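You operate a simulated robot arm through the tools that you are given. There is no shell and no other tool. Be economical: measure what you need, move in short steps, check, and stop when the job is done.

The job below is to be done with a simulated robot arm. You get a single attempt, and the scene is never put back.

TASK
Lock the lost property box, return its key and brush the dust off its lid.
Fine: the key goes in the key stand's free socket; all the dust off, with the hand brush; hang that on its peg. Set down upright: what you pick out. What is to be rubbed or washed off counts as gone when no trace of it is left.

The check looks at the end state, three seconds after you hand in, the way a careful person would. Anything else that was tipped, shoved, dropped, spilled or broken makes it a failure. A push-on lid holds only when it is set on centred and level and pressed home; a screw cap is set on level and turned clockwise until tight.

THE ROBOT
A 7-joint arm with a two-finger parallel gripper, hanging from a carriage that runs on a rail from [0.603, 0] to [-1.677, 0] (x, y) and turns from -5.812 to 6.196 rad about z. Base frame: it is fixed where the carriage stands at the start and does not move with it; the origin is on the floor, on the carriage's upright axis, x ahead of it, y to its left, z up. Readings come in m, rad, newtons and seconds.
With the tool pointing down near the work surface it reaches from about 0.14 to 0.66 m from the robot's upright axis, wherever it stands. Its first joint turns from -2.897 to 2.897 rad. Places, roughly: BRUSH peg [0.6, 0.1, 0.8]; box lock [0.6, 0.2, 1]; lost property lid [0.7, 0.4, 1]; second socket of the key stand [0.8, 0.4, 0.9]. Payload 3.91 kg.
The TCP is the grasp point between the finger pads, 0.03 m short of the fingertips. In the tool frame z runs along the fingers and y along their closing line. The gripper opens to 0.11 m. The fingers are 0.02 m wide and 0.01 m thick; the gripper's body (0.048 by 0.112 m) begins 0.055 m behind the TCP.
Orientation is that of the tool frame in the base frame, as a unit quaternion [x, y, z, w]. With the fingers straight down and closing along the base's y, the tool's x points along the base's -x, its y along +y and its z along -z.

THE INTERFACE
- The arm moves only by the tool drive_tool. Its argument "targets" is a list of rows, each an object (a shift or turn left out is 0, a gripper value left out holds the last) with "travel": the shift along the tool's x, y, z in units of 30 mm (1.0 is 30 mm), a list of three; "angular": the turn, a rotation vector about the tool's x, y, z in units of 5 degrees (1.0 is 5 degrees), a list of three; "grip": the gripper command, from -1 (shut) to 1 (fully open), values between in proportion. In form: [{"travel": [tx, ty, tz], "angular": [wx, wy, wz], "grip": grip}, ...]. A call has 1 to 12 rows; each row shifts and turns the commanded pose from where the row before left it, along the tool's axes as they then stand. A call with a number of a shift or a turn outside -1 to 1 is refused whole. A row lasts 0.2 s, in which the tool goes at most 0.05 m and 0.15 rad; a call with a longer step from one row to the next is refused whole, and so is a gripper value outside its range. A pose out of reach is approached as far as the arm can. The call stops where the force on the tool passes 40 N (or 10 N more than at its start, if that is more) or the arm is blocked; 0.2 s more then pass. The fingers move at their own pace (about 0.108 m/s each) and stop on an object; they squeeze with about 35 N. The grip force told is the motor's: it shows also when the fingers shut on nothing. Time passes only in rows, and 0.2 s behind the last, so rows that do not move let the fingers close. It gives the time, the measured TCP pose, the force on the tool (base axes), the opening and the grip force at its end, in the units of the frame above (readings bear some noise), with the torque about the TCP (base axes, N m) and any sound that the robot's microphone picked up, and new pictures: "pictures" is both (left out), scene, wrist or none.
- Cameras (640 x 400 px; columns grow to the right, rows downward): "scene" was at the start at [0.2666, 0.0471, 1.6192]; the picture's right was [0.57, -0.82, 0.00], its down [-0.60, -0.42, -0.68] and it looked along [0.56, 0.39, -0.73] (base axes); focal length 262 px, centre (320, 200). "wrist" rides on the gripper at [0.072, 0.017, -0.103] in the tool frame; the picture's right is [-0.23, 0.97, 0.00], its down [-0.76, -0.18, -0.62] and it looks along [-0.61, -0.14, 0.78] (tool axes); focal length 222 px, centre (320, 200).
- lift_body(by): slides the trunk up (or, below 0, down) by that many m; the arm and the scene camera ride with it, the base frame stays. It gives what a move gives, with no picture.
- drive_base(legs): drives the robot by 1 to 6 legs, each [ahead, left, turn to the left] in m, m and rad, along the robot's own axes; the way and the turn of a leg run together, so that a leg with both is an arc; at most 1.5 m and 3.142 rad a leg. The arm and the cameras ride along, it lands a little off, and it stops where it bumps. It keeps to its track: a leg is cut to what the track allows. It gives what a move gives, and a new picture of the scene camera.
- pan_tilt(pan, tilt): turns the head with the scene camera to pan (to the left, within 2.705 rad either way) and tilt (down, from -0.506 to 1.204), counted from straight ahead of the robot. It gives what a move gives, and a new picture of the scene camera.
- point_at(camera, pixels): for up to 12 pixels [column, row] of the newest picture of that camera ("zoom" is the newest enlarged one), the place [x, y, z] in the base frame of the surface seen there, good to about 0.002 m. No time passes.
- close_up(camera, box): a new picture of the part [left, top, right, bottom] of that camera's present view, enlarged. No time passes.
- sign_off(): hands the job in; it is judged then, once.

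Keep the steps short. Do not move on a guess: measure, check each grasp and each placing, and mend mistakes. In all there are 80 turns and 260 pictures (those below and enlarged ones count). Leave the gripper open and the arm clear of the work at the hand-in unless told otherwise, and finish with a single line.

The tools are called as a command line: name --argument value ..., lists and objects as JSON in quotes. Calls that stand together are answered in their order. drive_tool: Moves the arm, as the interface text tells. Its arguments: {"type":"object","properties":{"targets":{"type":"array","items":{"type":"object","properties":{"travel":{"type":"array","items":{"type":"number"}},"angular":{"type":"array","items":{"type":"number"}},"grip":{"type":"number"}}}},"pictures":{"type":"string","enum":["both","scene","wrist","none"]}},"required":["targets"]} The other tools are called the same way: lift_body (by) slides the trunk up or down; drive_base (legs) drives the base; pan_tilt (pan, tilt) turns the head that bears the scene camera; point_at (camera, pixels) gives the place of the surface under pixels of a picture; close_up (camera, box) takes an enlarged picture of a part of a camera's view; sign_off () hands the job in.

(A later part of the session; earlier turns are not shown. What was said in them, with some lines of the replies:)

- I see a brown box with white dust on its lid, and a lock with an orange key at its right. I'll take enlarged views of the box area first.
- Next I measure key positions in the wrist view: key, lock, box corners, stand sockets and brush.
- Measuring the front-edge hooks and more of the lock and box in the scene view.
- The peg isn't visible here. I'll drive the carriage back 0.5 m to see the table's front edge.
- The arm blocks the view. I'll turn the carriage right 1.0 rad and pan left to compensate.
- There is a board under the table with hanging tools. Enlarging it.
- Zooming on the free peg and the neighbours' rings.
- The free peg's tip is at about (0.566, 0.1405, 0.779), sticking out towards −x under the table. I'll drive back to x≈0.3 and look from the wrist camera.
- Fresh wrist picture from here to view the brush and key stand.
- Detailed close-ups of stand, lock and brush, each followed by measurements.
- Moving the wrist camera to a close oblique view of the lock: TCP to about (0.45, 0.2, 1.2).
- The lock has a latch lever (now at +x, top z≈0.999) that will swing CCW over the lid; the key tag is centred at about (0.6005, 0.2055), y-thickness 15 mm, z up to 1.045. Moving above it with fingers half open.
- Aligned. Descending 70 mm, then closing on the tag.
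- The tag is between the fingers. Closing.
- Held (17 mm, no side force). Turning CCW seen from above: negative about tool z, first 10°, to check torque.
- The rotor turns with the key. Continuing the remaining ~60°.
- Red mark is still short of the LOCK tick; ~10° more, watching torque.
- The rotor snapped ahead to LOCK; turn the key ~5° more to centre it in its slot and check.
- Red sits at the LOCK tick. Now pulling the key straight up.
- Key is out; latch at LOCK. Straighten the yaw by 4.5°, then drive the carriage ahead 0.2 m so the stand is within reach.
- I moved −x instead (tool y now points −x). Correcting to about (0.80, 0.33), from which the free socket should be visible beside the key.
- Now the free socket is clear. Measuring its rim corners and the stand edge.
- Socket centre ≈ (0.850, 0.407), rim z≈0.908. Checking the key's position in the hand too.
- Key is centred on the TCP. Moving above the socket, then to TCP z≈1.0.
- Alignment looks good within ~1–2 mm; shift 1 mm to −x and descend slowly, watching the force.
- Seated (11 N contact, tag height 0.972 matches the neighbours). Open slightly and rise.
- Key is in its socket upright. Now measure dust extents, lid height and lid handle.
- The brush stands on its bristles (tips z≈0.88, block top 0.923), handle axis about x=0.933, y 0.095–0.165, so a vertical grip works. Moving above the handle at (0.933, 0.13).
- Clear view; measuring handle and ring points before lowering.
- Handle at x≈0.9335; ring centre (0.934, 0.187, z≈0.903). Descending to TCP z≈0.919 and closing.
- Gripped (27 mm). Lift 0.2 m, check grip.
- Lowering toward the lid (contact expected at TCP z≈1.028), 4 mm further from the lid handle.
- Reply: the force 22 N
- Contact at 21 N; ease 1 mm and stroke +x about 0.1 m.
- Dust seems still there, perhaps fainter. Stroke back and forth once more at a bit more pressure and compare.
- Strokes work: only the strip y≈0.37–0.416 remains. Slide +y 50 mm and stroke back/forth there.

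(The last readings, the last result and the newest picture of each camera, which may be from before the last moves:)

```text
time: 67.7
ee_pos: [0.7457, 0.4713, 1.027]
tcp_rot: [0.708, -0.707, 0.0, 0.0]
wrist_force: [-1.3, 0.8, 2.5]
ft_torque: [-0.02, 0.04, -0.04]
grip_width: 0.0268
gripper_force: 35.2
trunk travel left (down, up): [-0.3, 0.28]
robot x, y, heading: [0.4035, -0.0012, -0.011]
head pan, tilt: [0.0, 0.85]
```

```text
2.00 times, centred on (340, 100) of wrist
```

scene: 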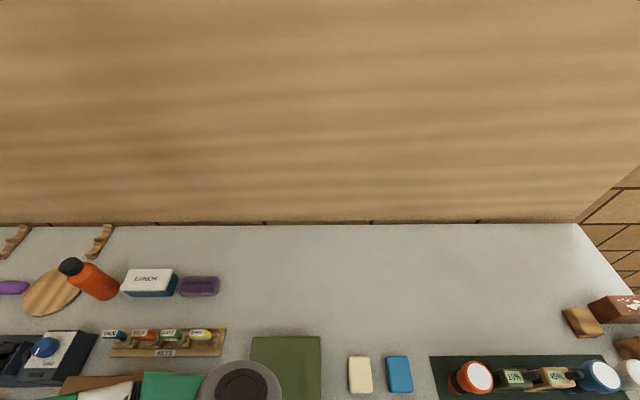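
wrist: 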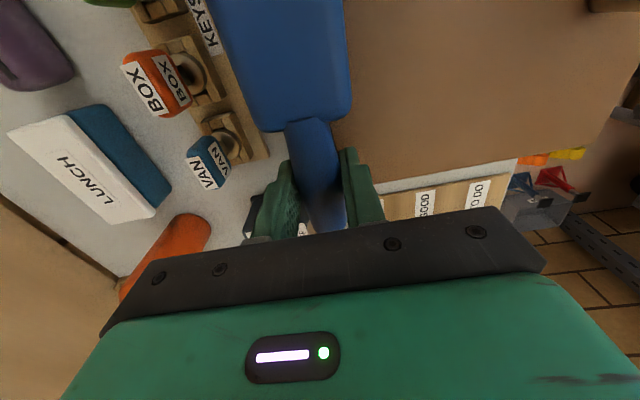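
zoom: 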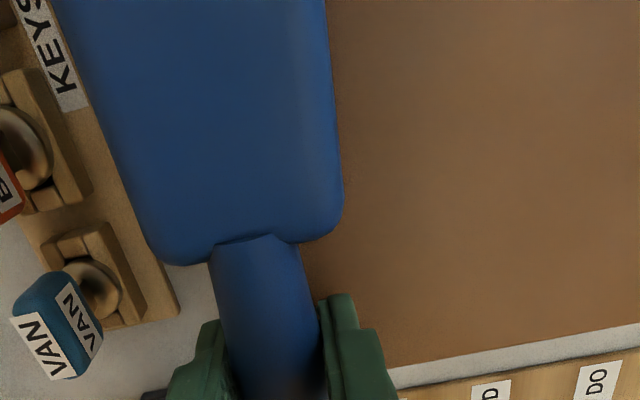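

Visible area is clean. Lift and back the carriage off 0.35 m to inspect the whole lid with the scene camera.

drive_tool --targets '[{"travel": [0, 0, -0.5]}, {"travel": [0, 0, -1]}, {"travel": [0, 0, -1]}, {"travel": [0, 0, -1]}, {"travel": [0, 0, -0.5]}, {}]' --pictures "wrist"

drive_base --legs '[[-0.35, 0, 0]]'

close_up --camera "scene" --box '[60, 190, 280, 330]'

```text
time: 69.1
ee_pos: [0.7449, 0.471, 1.1468]
tcp_rot: [0.708, -0.707, -0.001, 0.001]
wrist_force: [0.5, 0.5, -1.4]
ft_torque: [0.08, -0.01, 0.0]
grip_width: 0.027
gripper_force: 35.0
trunk travel left (down, up): [-0.3, 0.28]
robot x, y, heading: [0.4019, -0.0011, -0.009]
head pan, tilt: [0.0, 0.85]
```

wrist: 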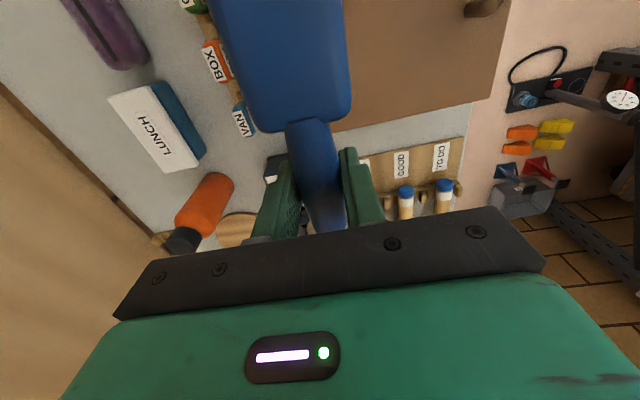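

```text
time: 71.4
ee_pos: [0.3915, 0.4715, 1.1472]
tcp_rot: [0.709, -0.706, 0.0, 0.0]
wrist_force: [-0.3, -0.2, -1.5]
ft_torque: [0.15, 0.0, 0.01]
grip_width: 0.0268
gripper_force: 34.8
trunk travel left (down, up): [-0.3, 0.28]
robot x, y, heading: [0.0496, 0.0006, -0.005]
head pan, tilt: [0.0, 0.85]
```

scene: 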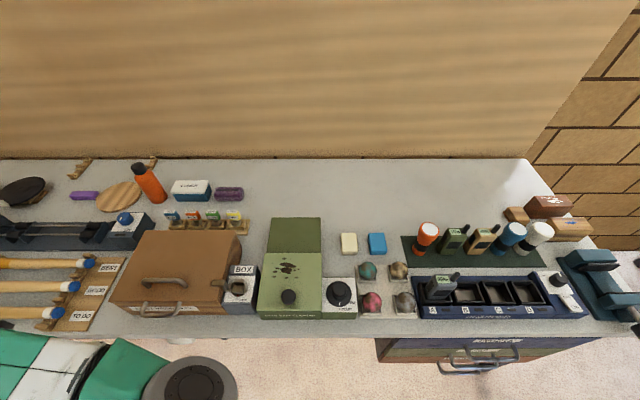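

```text
2.86 times, centred on (170, 260) of scene
```

zoom: 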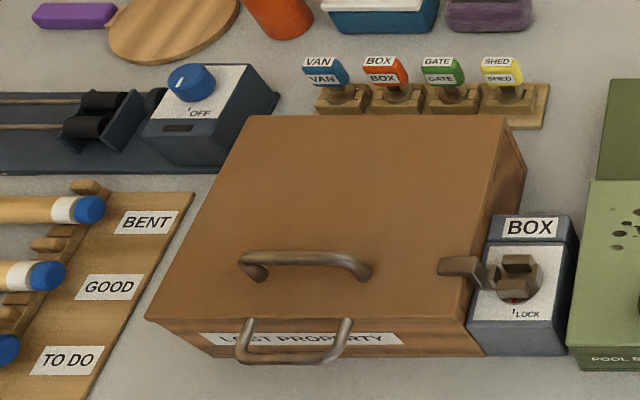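

Lid looks clean, latch sits over the lid, key is home. Closer check of lid and lock.

close_up --camera "scene" --box '[115, 225, 250, 315]'

close_up --camera "scene" --box '[210, 260, 262, 310]'

```text
4.44 times, centred on (182, 270) of scene
```

zoom: 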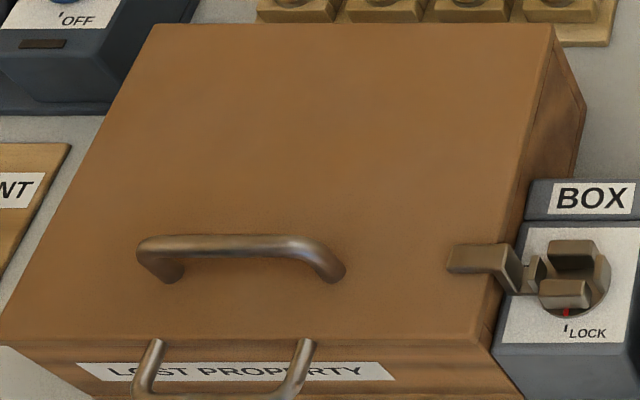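

```text
8.00 times, centred on (236, 285) of scene
```

zoom: 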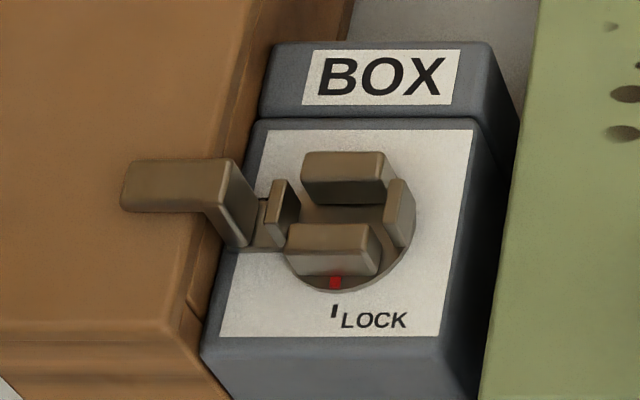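

Red mark on LOCK, latch over the lid, no dust. Now the hanging: bring the brush to y≈0.2 in front of the table.

drive_tool --targets '[{"travel": [1, 0.2, 0]}, {"travel": [1, 0.2, 0]}, {"travel": [1, 0.2, 0]}, {"travel": [1, 0.2, 0]}, {"travel": [1, 0.2, 0]}, {"travel": [1, 0.2, 0]}, {"travel": [1, 0, 0]}, {"travel": [1, 0, 0]}, {"travel": [1, 0, 0]}, {}]' --pictures "none"

drive_tool --targets '[{"angular": [0.9238, -0.9238, 0.9238]}, {"angular": [0.9238, -0.9238, 0.9238]}, {"angular": [0.9238, -0.9238, 0.9238]}, {"angular": [0.9238, -0.9238, 0.9238]}, {"angular": [0.9238, -0.9238, 0.9238]}, {"angular": [0.9238, -0.9238, 0.9238]}, {"angular": [0.9238, -0.9238, 0.9238]}, {}]' --pictures "scene"

```text
time: 73.6
ee_pos: [0.3588, 0.203, 1.1471]
tcp_rot: [0.709, -0.705, 0.0, 0.0]
wrist_force: [-0.1, 0.5, -1.7]
ft_torque: [0.08, 0.02, 0.02]
grip_width: 0.0267
gripper_force: 35.2
trunk travel left (down, up): [-0.3, 0.28]
robot x, y, heading: [0.0479, 0.0007, 0.0]
head pan, tilt: [0.0, 0.85]
```

```text
time: 75.4
ee_pos: [0.3825, 0.2214, 1.1372]
tcp_rot: [-0.435, 0.815, 0.002, 0.384]
wrist_force: [0.5, 0.0, -1.3]
ft_torque: [0.04, -0.03, -0.01]
grip_width: 0.0268
gripper_force: 34.7
out of reach, approached as far as the arm can: row 5, 6, 7
trunk travel left (down, up): [-0.3, 0.28]
robot x, y, heading: [0.0481, -0.0009, -0.002]
head pan, tilt: [0.0, 0.85]
```

scene: 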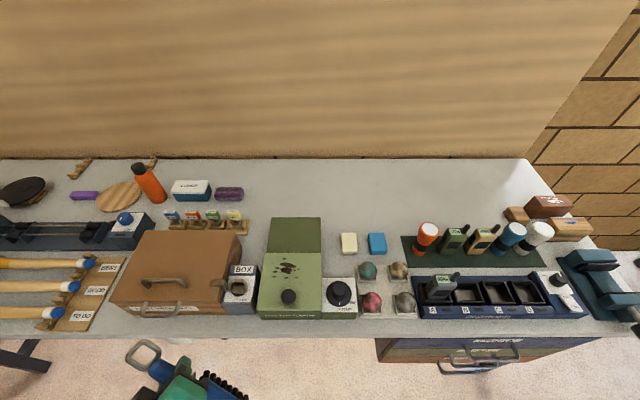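

Too close to the axis for that pose. Back the carriage 0.3 m so the arm can stretch out in free space.

drive_base --legs '[[-0.35, 0, 0]]'

drive_tool --targets '[{}]' --pictures "wrist"

```text
time: 77.7
ee_pos: [0.0319, 0.2204, 1.1381]
tcp_rot: [-0.435, 0.815, 0.001, 0.383]
wrist_force: [-0.9, 0.1, -1.9]
ft_torque: [0.04, -0.01, 0.02]
grip_width: 0.0266
gripper_force: 34.3
trunk travel left (down, up): [-0.3, 0.28]
robot x, y, heading: [-0.3055, -0.0005, 0.0]
head pan, tilt: [0.0, 0.85]
```

scene: 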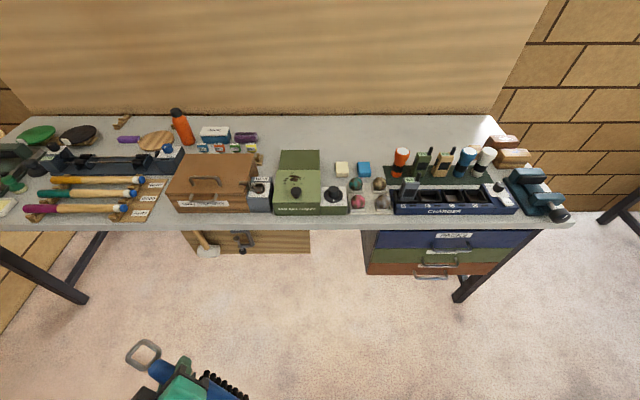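

```text
time: 78.0
ee_pos: [0.0321, 0.2203, 1.139]
tcp_rot: [-0.434, 0.816, 0.001, 0.383]
wrist_force: [-0.6, -0.7, -0.1]
ft_torque: [0.05, 0.01, 0.0]
grip_width: 0.0267
gripper_force: 35.2
trunk travel left (down, up): [-0.3, 0.28]
robot x, y, heading: [-0.3036, 0.0011, -0.007]
head pan, tilt: [0.0, 0.85]
```

wrist: 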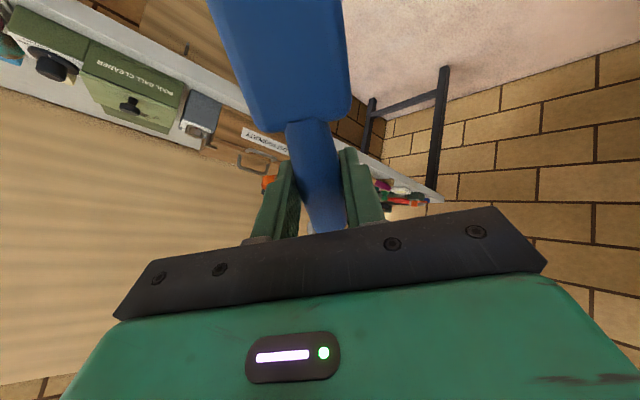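

Orientation is 64° from the goal about the same axis. First extend the TCP 0.2 m ahead, then continue the turn.

drive_tool --targets '[{"travel": [-0.172, -0.96, 0.6]}, {"travel": [-0.172, -0.96, 0.6]}, {"travel": [-0.172, -0.96, 0.6]}, {"travel": [-0.172, -0.96, 0.6]}, {"travel": [-0.172, -0.96, 0.6]}, {"travel": [-0.172, -0.96, 0.6]}, {}]' --pictures "none"

drive_tool --targets '[{"angular": [0.925, -0.925, 0.925]}, {"angular": [0.925, -0.925, 0.925]}, {"angular": [0.925, -0.925, 0.925]}, {"angular": [0.925, -0.925, 0.925]}, {"angular": [0.925, -0.925, 0.925]}, {"angular": [0.925, -0.925, 0.925]}, {"angular": [0.925, -0.925, 0.925]}, {"angular": [0.925, -0.925, 0.925]}, {}]' --pictures "both"

```text
time: 79.7
ee_pos: [0.2329, 0.1707, 1.1377]
tcp_rot: [-0.434, 0.816, 0.0, 0.382]
wrist_force: [-0.5, -0.3, -0.9]
ft_torque: [0.02, -0.02, -0.02]
grip_width: 0.0268
gripper_force: 34.9
trunk travel left (down, up): [-0.3, 0.28]
robot x, y, heading: [-0.302, -0.0009, -0.011]
head pan, tilt: [0.0, 0.85]
```

```text
time: 81.7
ee_pos: [0.2322, 0.1713, 1.1393]
tcp_rot: [-0.002, 0.707, 0.002, 0.707]
wrist_force: [0.4, 0.2, -1.4]
ft_torque: [0.03, 0.02, -0.01]
grip_width: 0.0269
gripper_force: 34.8
trunk travel left (down, up): [-0.3, 0.28]
robot x, y, heading: [-0.301, 0.0024, -0.009]
head pan, tilt: [0.0, 0.85]
```

scene: 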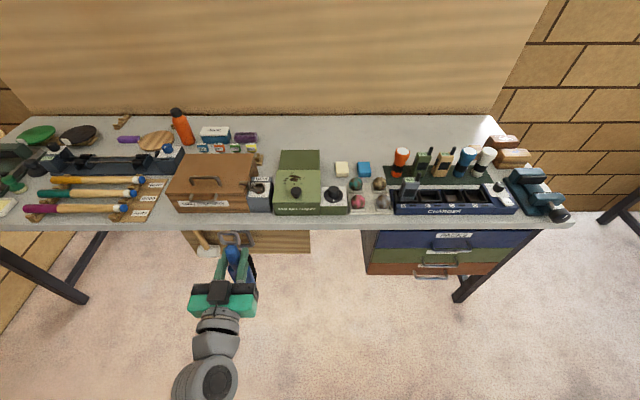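
wrist: 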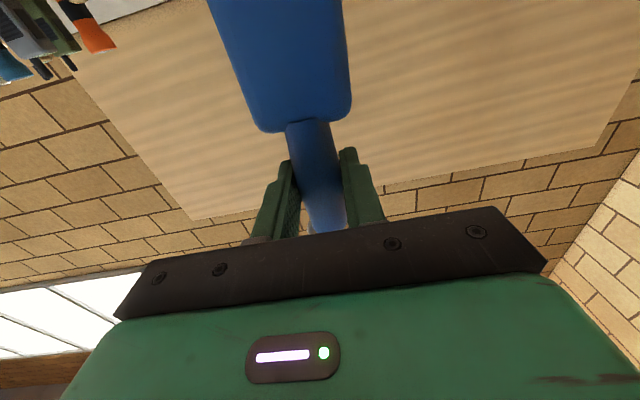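

Brush is now upright, ring on top, tool pointing +x. Lower the trunk 0.3 m here in free space.

lift_body --by -0.3

pan_tilt --pan 0.2 --tilt 0.6

close_up --camera "scene" --box '[180, 100, 460, 300]'

```text
time: 84.7
ee_pos: [0.2316, 0.1709, 0.839]
tcp_rot: [-0.001, 0.707, 0.001, 0.707]
wrist_force: [-0.7, -0.2, -1.7]
ft_torque: [0.01, 0.02, -0.01]
grip_width: 0.0266
gripper_force: 34.9
trunk travel left (down, up): [0.0, 0.58]
robot x, y, heading: [-0.3039, 0.0014, -0.003]
head pan, tilt: [0.0, 0.85]
```

```text
time: 85.4
ee_pos: [0.2301, 0.1707, 0.8389]
tcp_rot: [-0.002, 0.707, 0.002, 0.707]
wrist_force: [0.0, 0.2, -0.5]
ft_torque: [0.01, -0.01, 0.01]
grip_width: 0.0266
gripper_force: 35.3
trunk travel left (down, up): [0.0, 0.58]
robot x, y, heading: [-0.3007, -0.0033, -0.002]
head pan, tilt: [0.201, 0.6]
```

scene: 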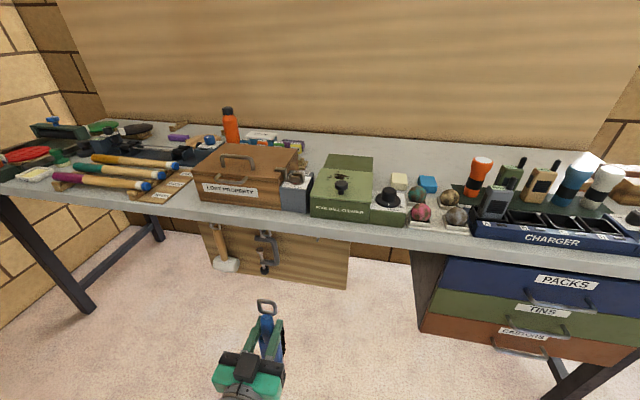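

```text
2.00 times, centred on (320, 200) of scene
```

zoom: 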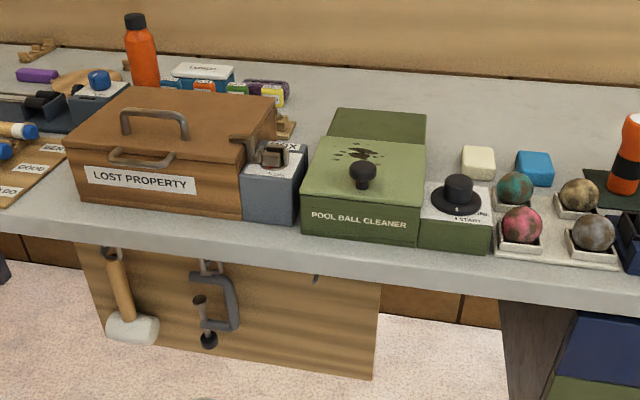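

Great view. Zoom on the peg at about (318, 238), and on the held ring at (267, 307), and measure both.

close_up --camera "scene" --box '[302, 228, 334, 248]'

close_up --camera "scene" --box '[230, 285, 310, 350]'

point_at --camera "zoom" --pixels '[[297, 105], [250, 130], [310, 165], [270, 205], [320, 205], [285, 255], [345, 300], [225, 290], [275, 300], [290, 155]]'

```text
16.00 times, centred on (318, 238) of scene
```

zoom: 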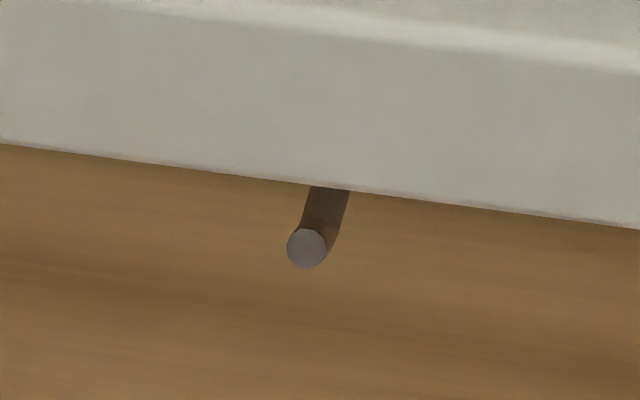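

```text
6.15 times, centred on (270, 318) of scene
```

zoom: 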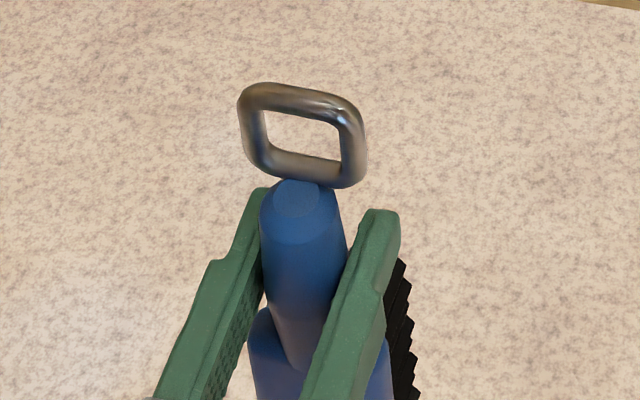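

```text
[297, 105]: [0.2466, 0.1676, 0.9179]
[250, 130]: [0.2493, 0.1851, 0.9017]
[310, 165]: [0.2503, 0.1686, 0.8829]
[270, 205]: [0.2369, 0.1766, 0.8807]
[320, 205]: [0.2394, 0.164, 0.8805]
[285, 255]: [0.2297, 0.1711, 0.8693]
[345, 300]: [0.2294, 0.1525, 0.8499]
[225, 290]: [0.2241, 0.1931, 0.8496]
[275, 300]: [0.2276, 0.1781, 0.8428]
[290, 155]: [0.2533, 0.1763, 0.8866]
```

close_up --camera "scene" --box '[302, 228, 334, 248]'

point_at --camera "zoom" --pixels '[[306, 248], [298, 248], [314, 248], [306, 238], [306, 258], [318, 222], [325, 208], [330, 196], [335, 225], [200, 240], [450, 260], [340, 188]]'

```text
16.00 times, centred on (318, 238) of scene
```

zoom: 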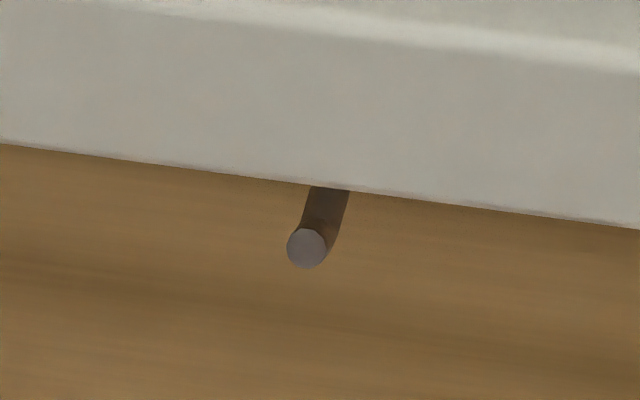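

```text
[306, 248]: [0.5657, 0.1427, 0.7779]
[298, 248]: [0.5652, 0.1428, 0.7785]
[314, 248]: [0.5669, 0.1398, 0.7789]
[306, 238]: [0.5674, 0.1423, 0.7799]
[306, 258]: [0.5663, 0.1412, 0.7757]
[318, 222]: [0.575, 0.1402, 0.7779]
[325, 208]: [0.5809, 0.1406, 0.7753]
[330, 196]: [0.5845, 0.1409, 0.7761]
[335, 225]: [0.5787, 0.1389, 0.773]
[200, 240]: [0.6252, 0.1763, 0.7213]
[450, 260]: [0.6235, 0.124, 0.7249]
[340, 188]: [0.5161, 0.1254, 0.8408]
```

Peg tip (0.566, 0.1415, 0.778), slightly upturned. Ring centre is TCP + (0.020, −0.001, 0.060). Descend to TCP z≈0.719, y≈0.1425, then drive ahead 0.27.

drive_tool --targets '[{"travel": [0.8, -0.19, 0]}, {"travel": [0.8, -0.19, 0]}, {"travel": [0.8, -0.19, 0]}, {"travel": [0.8, -0.19, 0]}, {"travel": [0.8, -0.19, 0]}, {}]' --pictures "none"

drive_base --legs '[[0.26, 0, 0]]'

```text
time: 86.8
ee_pos: [0.2305, 0.1411, 0.7192]
tcp_rot: [-0.001, 0.707, 0.001, 0.707]
wrist_force: [0.2, -0.3, -0.7]
ft_torque: [0.02, 0.03, -0.01]
grip_width: 0.0269
gripper_force: 34.7
trunk travel left (down, up): [0.0, 0.58]
robot x, y, heading: [-0.3004, 0.0037, -0.004]
head pan, tilt: [0.201, 0.6]
```

```text
time: 88.7
ee_pos: [0.4926, 0.1404, 0.72]
tcp_rot: [0.0, 0.707, 0.0, 0.707]
wrist_force: [0.1, -0.4, -1.0]
ft_torque: [-0.01, 0.04, 0.01]
grip_width: 0.0265
gripper_force: 35.0
trunk travel left (down, up): [0.0, 0.58]
robot x, y, heading: [-0.0422, -0.0012, -0.007]
head pan, tilt: [0.201, 0.6]
```

scene: 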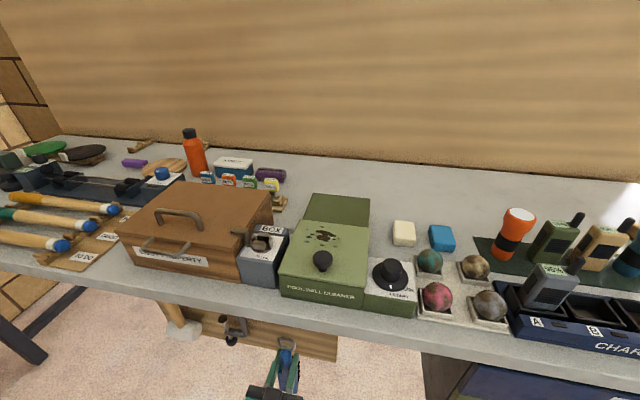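

pan_tilt --pan 0.1 --tilt 0.9

close_up --camera "scene" --box '[250, 200, 350, 290]'

drive_tool --targets '[{}]' --pictures "wrist"

```text
time: 89.5
ee_pos: [0.4919, 0.1414, 0.7188]
tcp_rot: [-0.001, 0.707, 0.001, 0.707]
wrist_force: [-0.4, 0.0, -2.2]
ft_torque: [0.0, 0.05, -0.01]
grip_width: 0.0266
gripper_force: 34.9
trunk travel left (down, up): [0.0, 0.58]
robot x, y, heading: [-0.0422, -0.0002, -0.004]
head pan, tilt: [0.099, 0.901]
```

scene: 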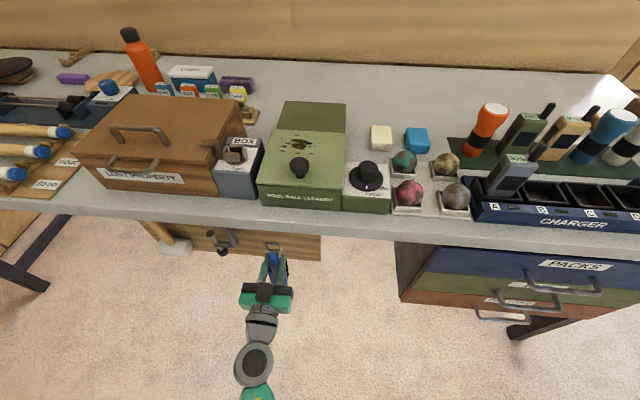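

```text
4.44 times, centred on (300, 245) of scene
```

zoom: 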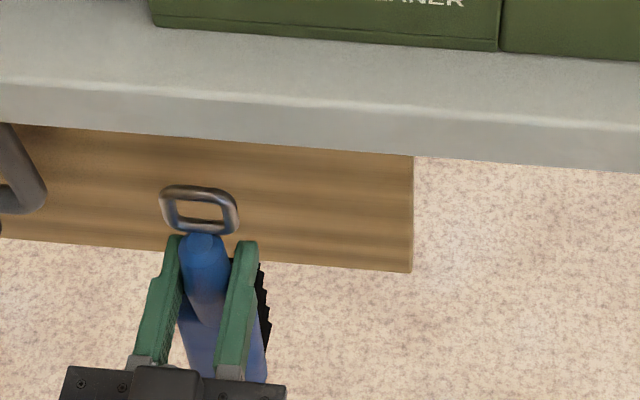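

```text
time: 89.9
ee_pos: [0.4918, 0.1418, 0.7197]
tcp_rot: [-0.001, 0.707, 0.001, 0.707]
wrist_force: [0.2, -1.1, -1.1]
ft_torque: [0.01, 0.05, 0.03]
grip_width: 0.0267
gripper_force: 35.1
trunk travel left (down, up): [0.0, 0.58]
robot x, y, heading: [-0.039, 0.0022, -0.005]
head pan, tilt: [0.099, 0.901]
```

wrist: 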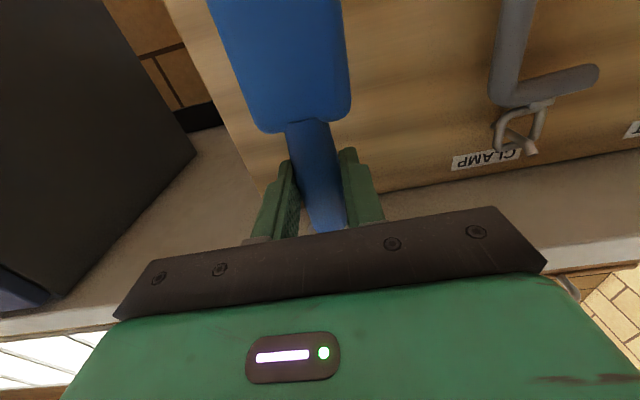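

point_at --camera "zoom" --pixels '[[200, 190], [200, 228], [167, 210], [232, 215], [185, 188], [215, 193], [190, 226], [208, 230], [205, 245]]'

close_up --camera "scene" --box '[260, 230, 292, 250]'

point_at --camera "zoom" --pixels '[[220, 205], [330, 215], [225, 155], [225, 255], [330, 160], [210, 275], [320, 300], [300, 160], [290, 290]]'

```text
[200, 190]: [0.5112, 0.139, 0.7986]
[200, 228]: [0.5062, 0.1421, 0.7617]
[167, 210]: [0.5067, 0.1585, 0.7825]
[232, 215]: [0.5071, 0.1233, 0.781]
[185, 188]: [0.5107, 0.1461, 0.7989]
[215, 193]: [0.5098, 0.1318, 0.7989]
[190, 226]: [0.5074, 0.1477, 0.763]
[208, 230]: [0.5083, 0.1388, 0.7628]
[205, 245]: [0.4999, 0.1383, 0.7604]
```

```text
16.00 times, centred on (276, 240) of scene
```

zoom: 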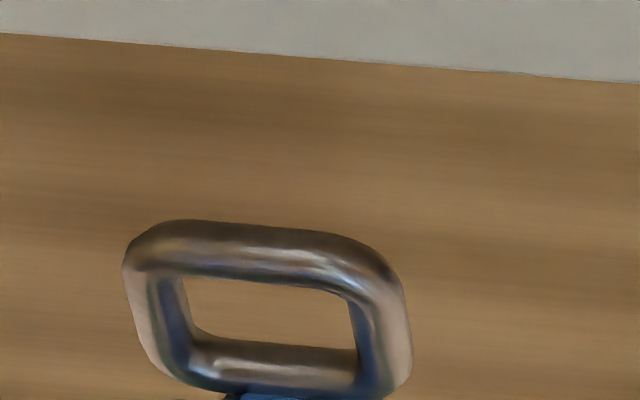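

```text
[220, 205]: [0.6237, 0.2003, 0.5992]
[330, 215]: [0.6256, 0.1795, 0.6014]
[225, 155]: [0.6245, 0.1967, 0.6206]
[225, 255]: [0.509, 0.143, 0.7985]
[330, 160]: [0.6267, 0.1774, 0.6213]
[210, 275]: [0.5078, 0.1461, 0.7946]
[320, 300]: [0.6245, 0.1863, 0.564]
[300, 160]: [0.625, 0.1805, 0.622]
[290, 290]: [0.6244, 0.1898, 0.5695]
```

Ring opening is centred at (0.511, 0.141, 0.7785), the peg tip at (0.566, 0.1415, 0.778): aligned. Advance 80 mm in +x slowly.

drive_tool --targets '[{"travel": [0, 0.01, 0.3]}, {"travel": [0, 0, 0.3]}, {"travel": [0, 0, 0.3]}, {"travel": [0, 0, 0.3]}, {"travel": [0, 0, 0.3]}, {"travel": [0, 0, 0.3]}, {"travel": [0, 0, 0.3]}, {"travel": [0, 0, 0.3]}, {"travel": [0, 0, 0.3]}, {}]' --pictures "both"

close_up --camera "scene" --box '[250, 215, 314, 260]'

```text
time: 92.1
ee_pos: [0.5726, 0.142, 0.7179]
tcp_rot: [0.0, 0.707, 0.0, 0.707]
wrist_force: [0.8, -0.4, -0.1]
ft_torque: [-0.02, 0.03, 0.0]
grip_width: 0.027
gripper_force: 34.9
trunk travel left (down, up): [0.0, 0.58]
robot x, y, heading: [-0.0427, 0.0025, -0.004]
head pan, tilt: [0.099, 0.901]
```

scene: 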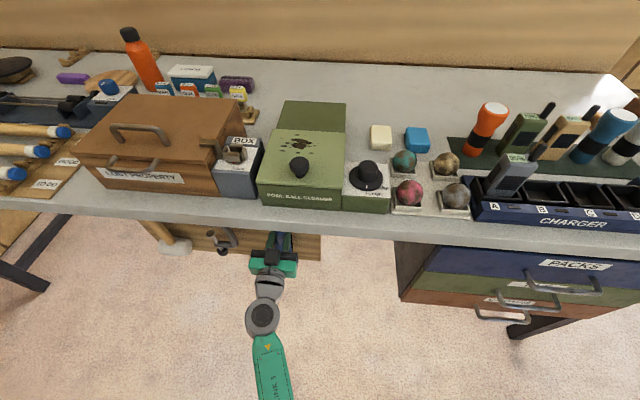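
wrist: 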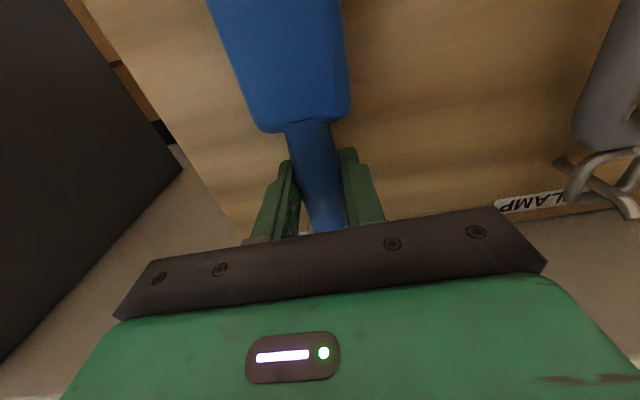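

```text
8.89 times, centred on (282, 238) of scene
```

zoom: 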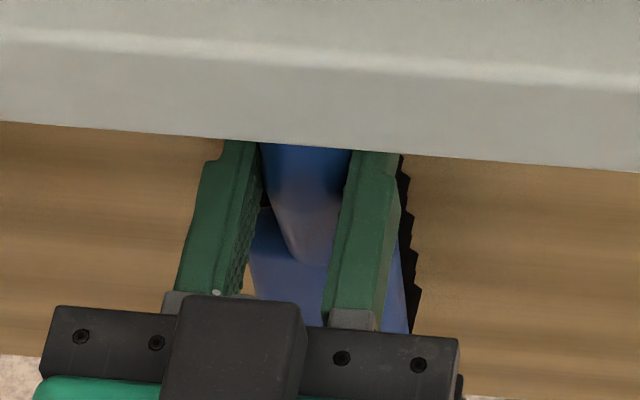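

No contact on entry, so the peg is through the ring. Lower gently until the ring rests on the peg.

drive_tool --targets '[{"travel": [0.15, 0, 0]}, {"travel": [0.15, 0, 0]}, {"travel": [0.1, 0, 0]}, {"travel": [0.1, 0, 0]}, {}]' --pictures "none"

```text
time: 93.3
ee_pos: [0.5728, 0.1422, 0.7036]
tcp_rot: [0.0, 0.708, 0.001, 0.707]
wrist_force: [-1.1, 0.0, 3.0]
ft_torque: [0.05, -0.14, 0.03]
grip_width: 0.0267
gripper_force: 35.2
trunk travel left (down, up): [0.0, 0.58]
robot x, y, heading: [-0.042, -0.0015, -0.007]
head pan, tilt: [0.099, 0.901]
```

Upward 3 N: the ring rests on the peg. A touch more to confirm, then open.

drive_tool --targets '[{"travel": [0.04, 0, 0]}, {}]' --pictures "none"

drive_tool --targets '[{"grip": -0.3}, {"grip": 0.0}, {"grip": 0.0}, {}]' --pictures "both"

close_up --camera "scene" --box '[250, 215, 314, 260]'

```text
time: 93.9
ee_pos: [0.5739, 0.1416, 0.7029]
tcp_rot: [-0.001, 0.706, 0.001, 0.708]
wrist_force: [-5.1, -0.7, 12.9]
ft_torque: [0.03, -0.57, -0.03]
grip_width: 0.0265
gripper_force: 34.6
trunk travel left (down, up): [0.0, 0.58]
robot x, y, heading: [-0.0403, -0.0035, -0.002]
head pan, tilt: [0.099, 0.901]
```

```text
time: 94.9
ee_pos: [0.5732, 0.1415, 0.7029]
tcp_rot: [-0.001, 0.707, 0.001, 0.707]
wrist_force: [0.0, -0.1, 0.3]
ft_torque: [-0.01, -0.01, 0.01]
grip_width: 0.0551
gripper_force: 0.1
trunk travel left (down, up): [0.0, 0.58]
robot x, y, heading: [-0.0402, -0.0028, -0.006]
head pan, tilt: [0.099, 0.901]
```

scene: 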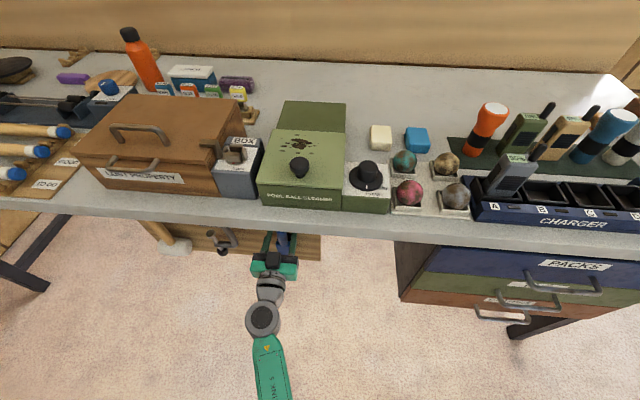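
wrist: 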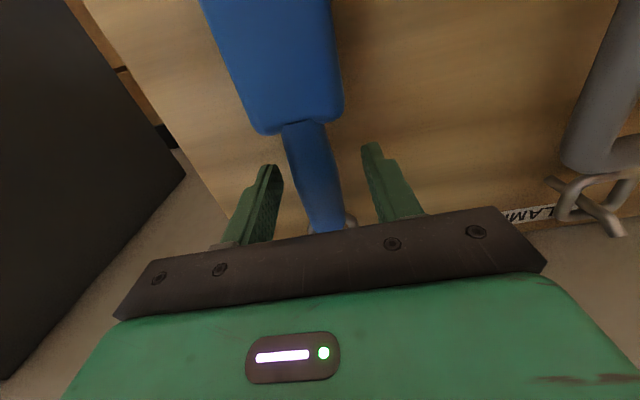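

```text
8.89 times, centred on (282, 238) of scene
```

zoom: 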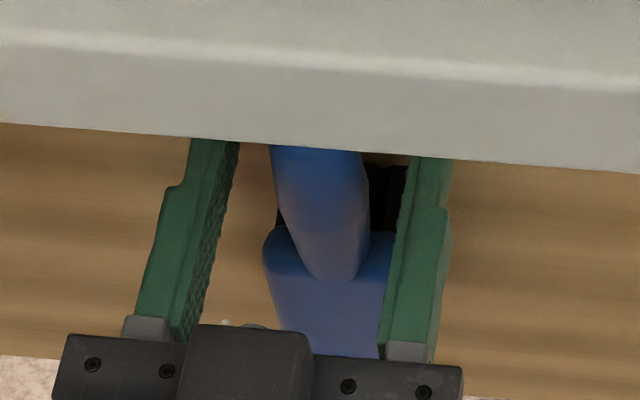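

The brush hangs. Open wider and retreat straight back.

drive_tool --targets '[{"grip": 0.7}, {}, {}, {"travel": [0, 0, -0.5]}, {"travel": [0, 0, -0.5]}, {"travel": [0, 0, -0.7]}, {"travel": [0, 0, -1]}, {"travel": [0, 0, -1]}, {"travel": [0, 0, -1]}, {}]' --pictures "both"

drive_base --legs '[[-0.5, 0, 0]]'

close_up --camera "scene" --box '[200, 80, 420, 260]'

```text
time: 97.1
ee_pos: [0.4312, 0.1401, 0.7023]
tcp_rot: [-0.002, 0.707, 0.002, 0.707]
wrist_force: [-0.5, 0.0, 0.1]
ft_torque: [-0.01, -0.02, -0.02]
grip_width: 0.0934
gripper_force: 0.0
trunk travel left (down, up): [0.0, 0.58]
robot x, y, heading: [-0.0405, -0.0016, -0.002]
head pan, tilt: [0.099, 0.901]
```

scene: 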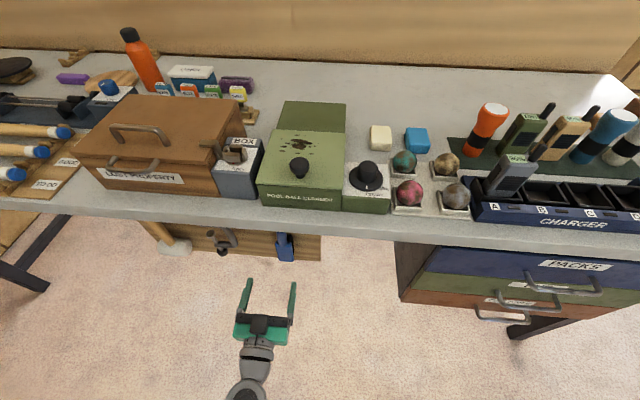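
wrist: 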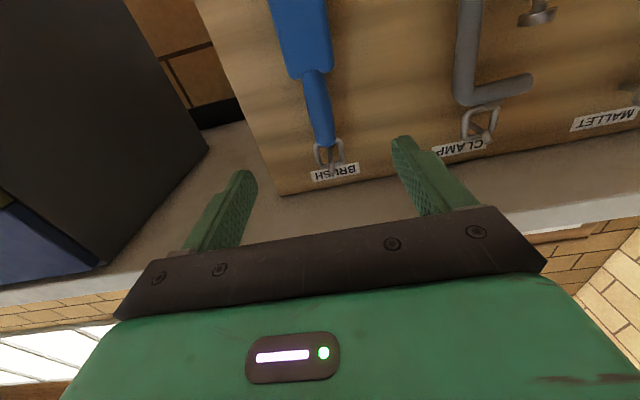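

```text
time: 100.0
ee_pos: [-0.068, 0.1403, 0.7028]
tcp_rot: [0.0, 0.707, 0.0, 0.708]
wrist_force: [-0.4, 0.3, 0.3]
ft_torque: [0.0, 0.01, -0.03]
grip_width: 0.0936
gripper_force: 0.1
trunk travel left (down, up): [0.0, 0.58]
robot x, y, heading: [-0.5393, -0.0, -0.007]
head pan, tilt: [0.099, 0.901]
```

scene: 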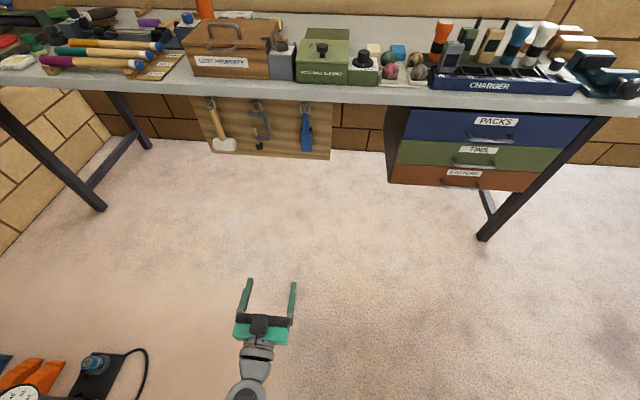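

```text
2.22 times, centred on (310, 170) of scene
```

zoom: 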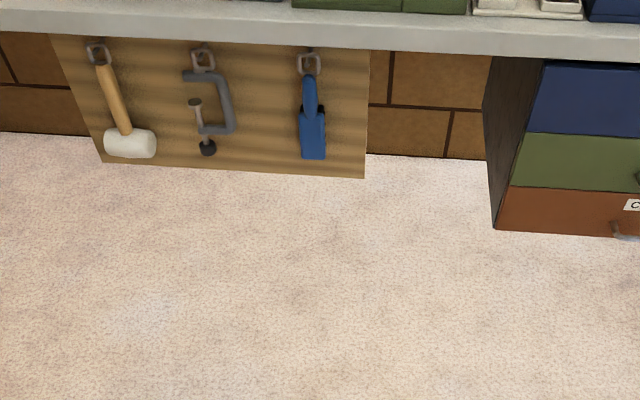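

The brush hangs on the BRUSH peg, and the arm is clear. Open the gripper fully and take one last enlarged look at brush and tabletop.

drive_tool --targets '[{"grip": 1}, {}, {}]' --pictures "none"

close_up --camera "scene" --box '[190, 0, 350, 160]'

close_up --camera "scene" --box '[285, 95, 325, 160]'

```text
time: 100.8
ee_pos: [-0.0663, 0.1388, 0.7016]
tcp_rot: [-0.002, 0.707, 0.002, 0.707]
wrist_force: [-0.1, -0.7, 0.5]
ft_torque: [0.02, 0.01, 0.04]
grip_width: 0.1097
gripper_force: 0.0
trunk travel left (down, up): [0.0, 0.58]
robot x, y, heading: [-0.5408, 0.0002, -0.011]
head pan, tilt: [0.099, 0.901]
```

```text
2.50 times, centred on (270, 80) of scene
```

zoom: 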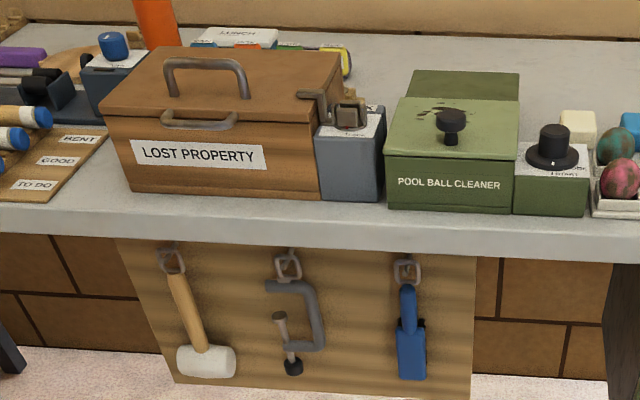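

```text
6.15 times, centred on (305, 128) of scene
```

zoom: 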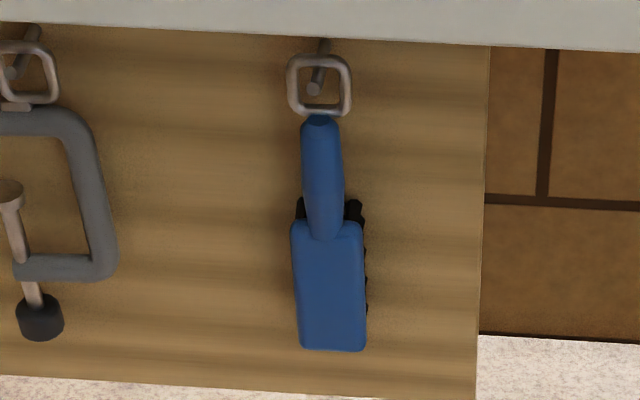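

Everything is in place: the box is locked, the key is in its socket, the lid is clean and the brush hangs on its peg. Handing in.

sign_off

```text
The job is handed in.
```

The lost property box is locked, its key is in the key stand's free socket, all the dust is off the lid, and the hand brush hangs on its peg.
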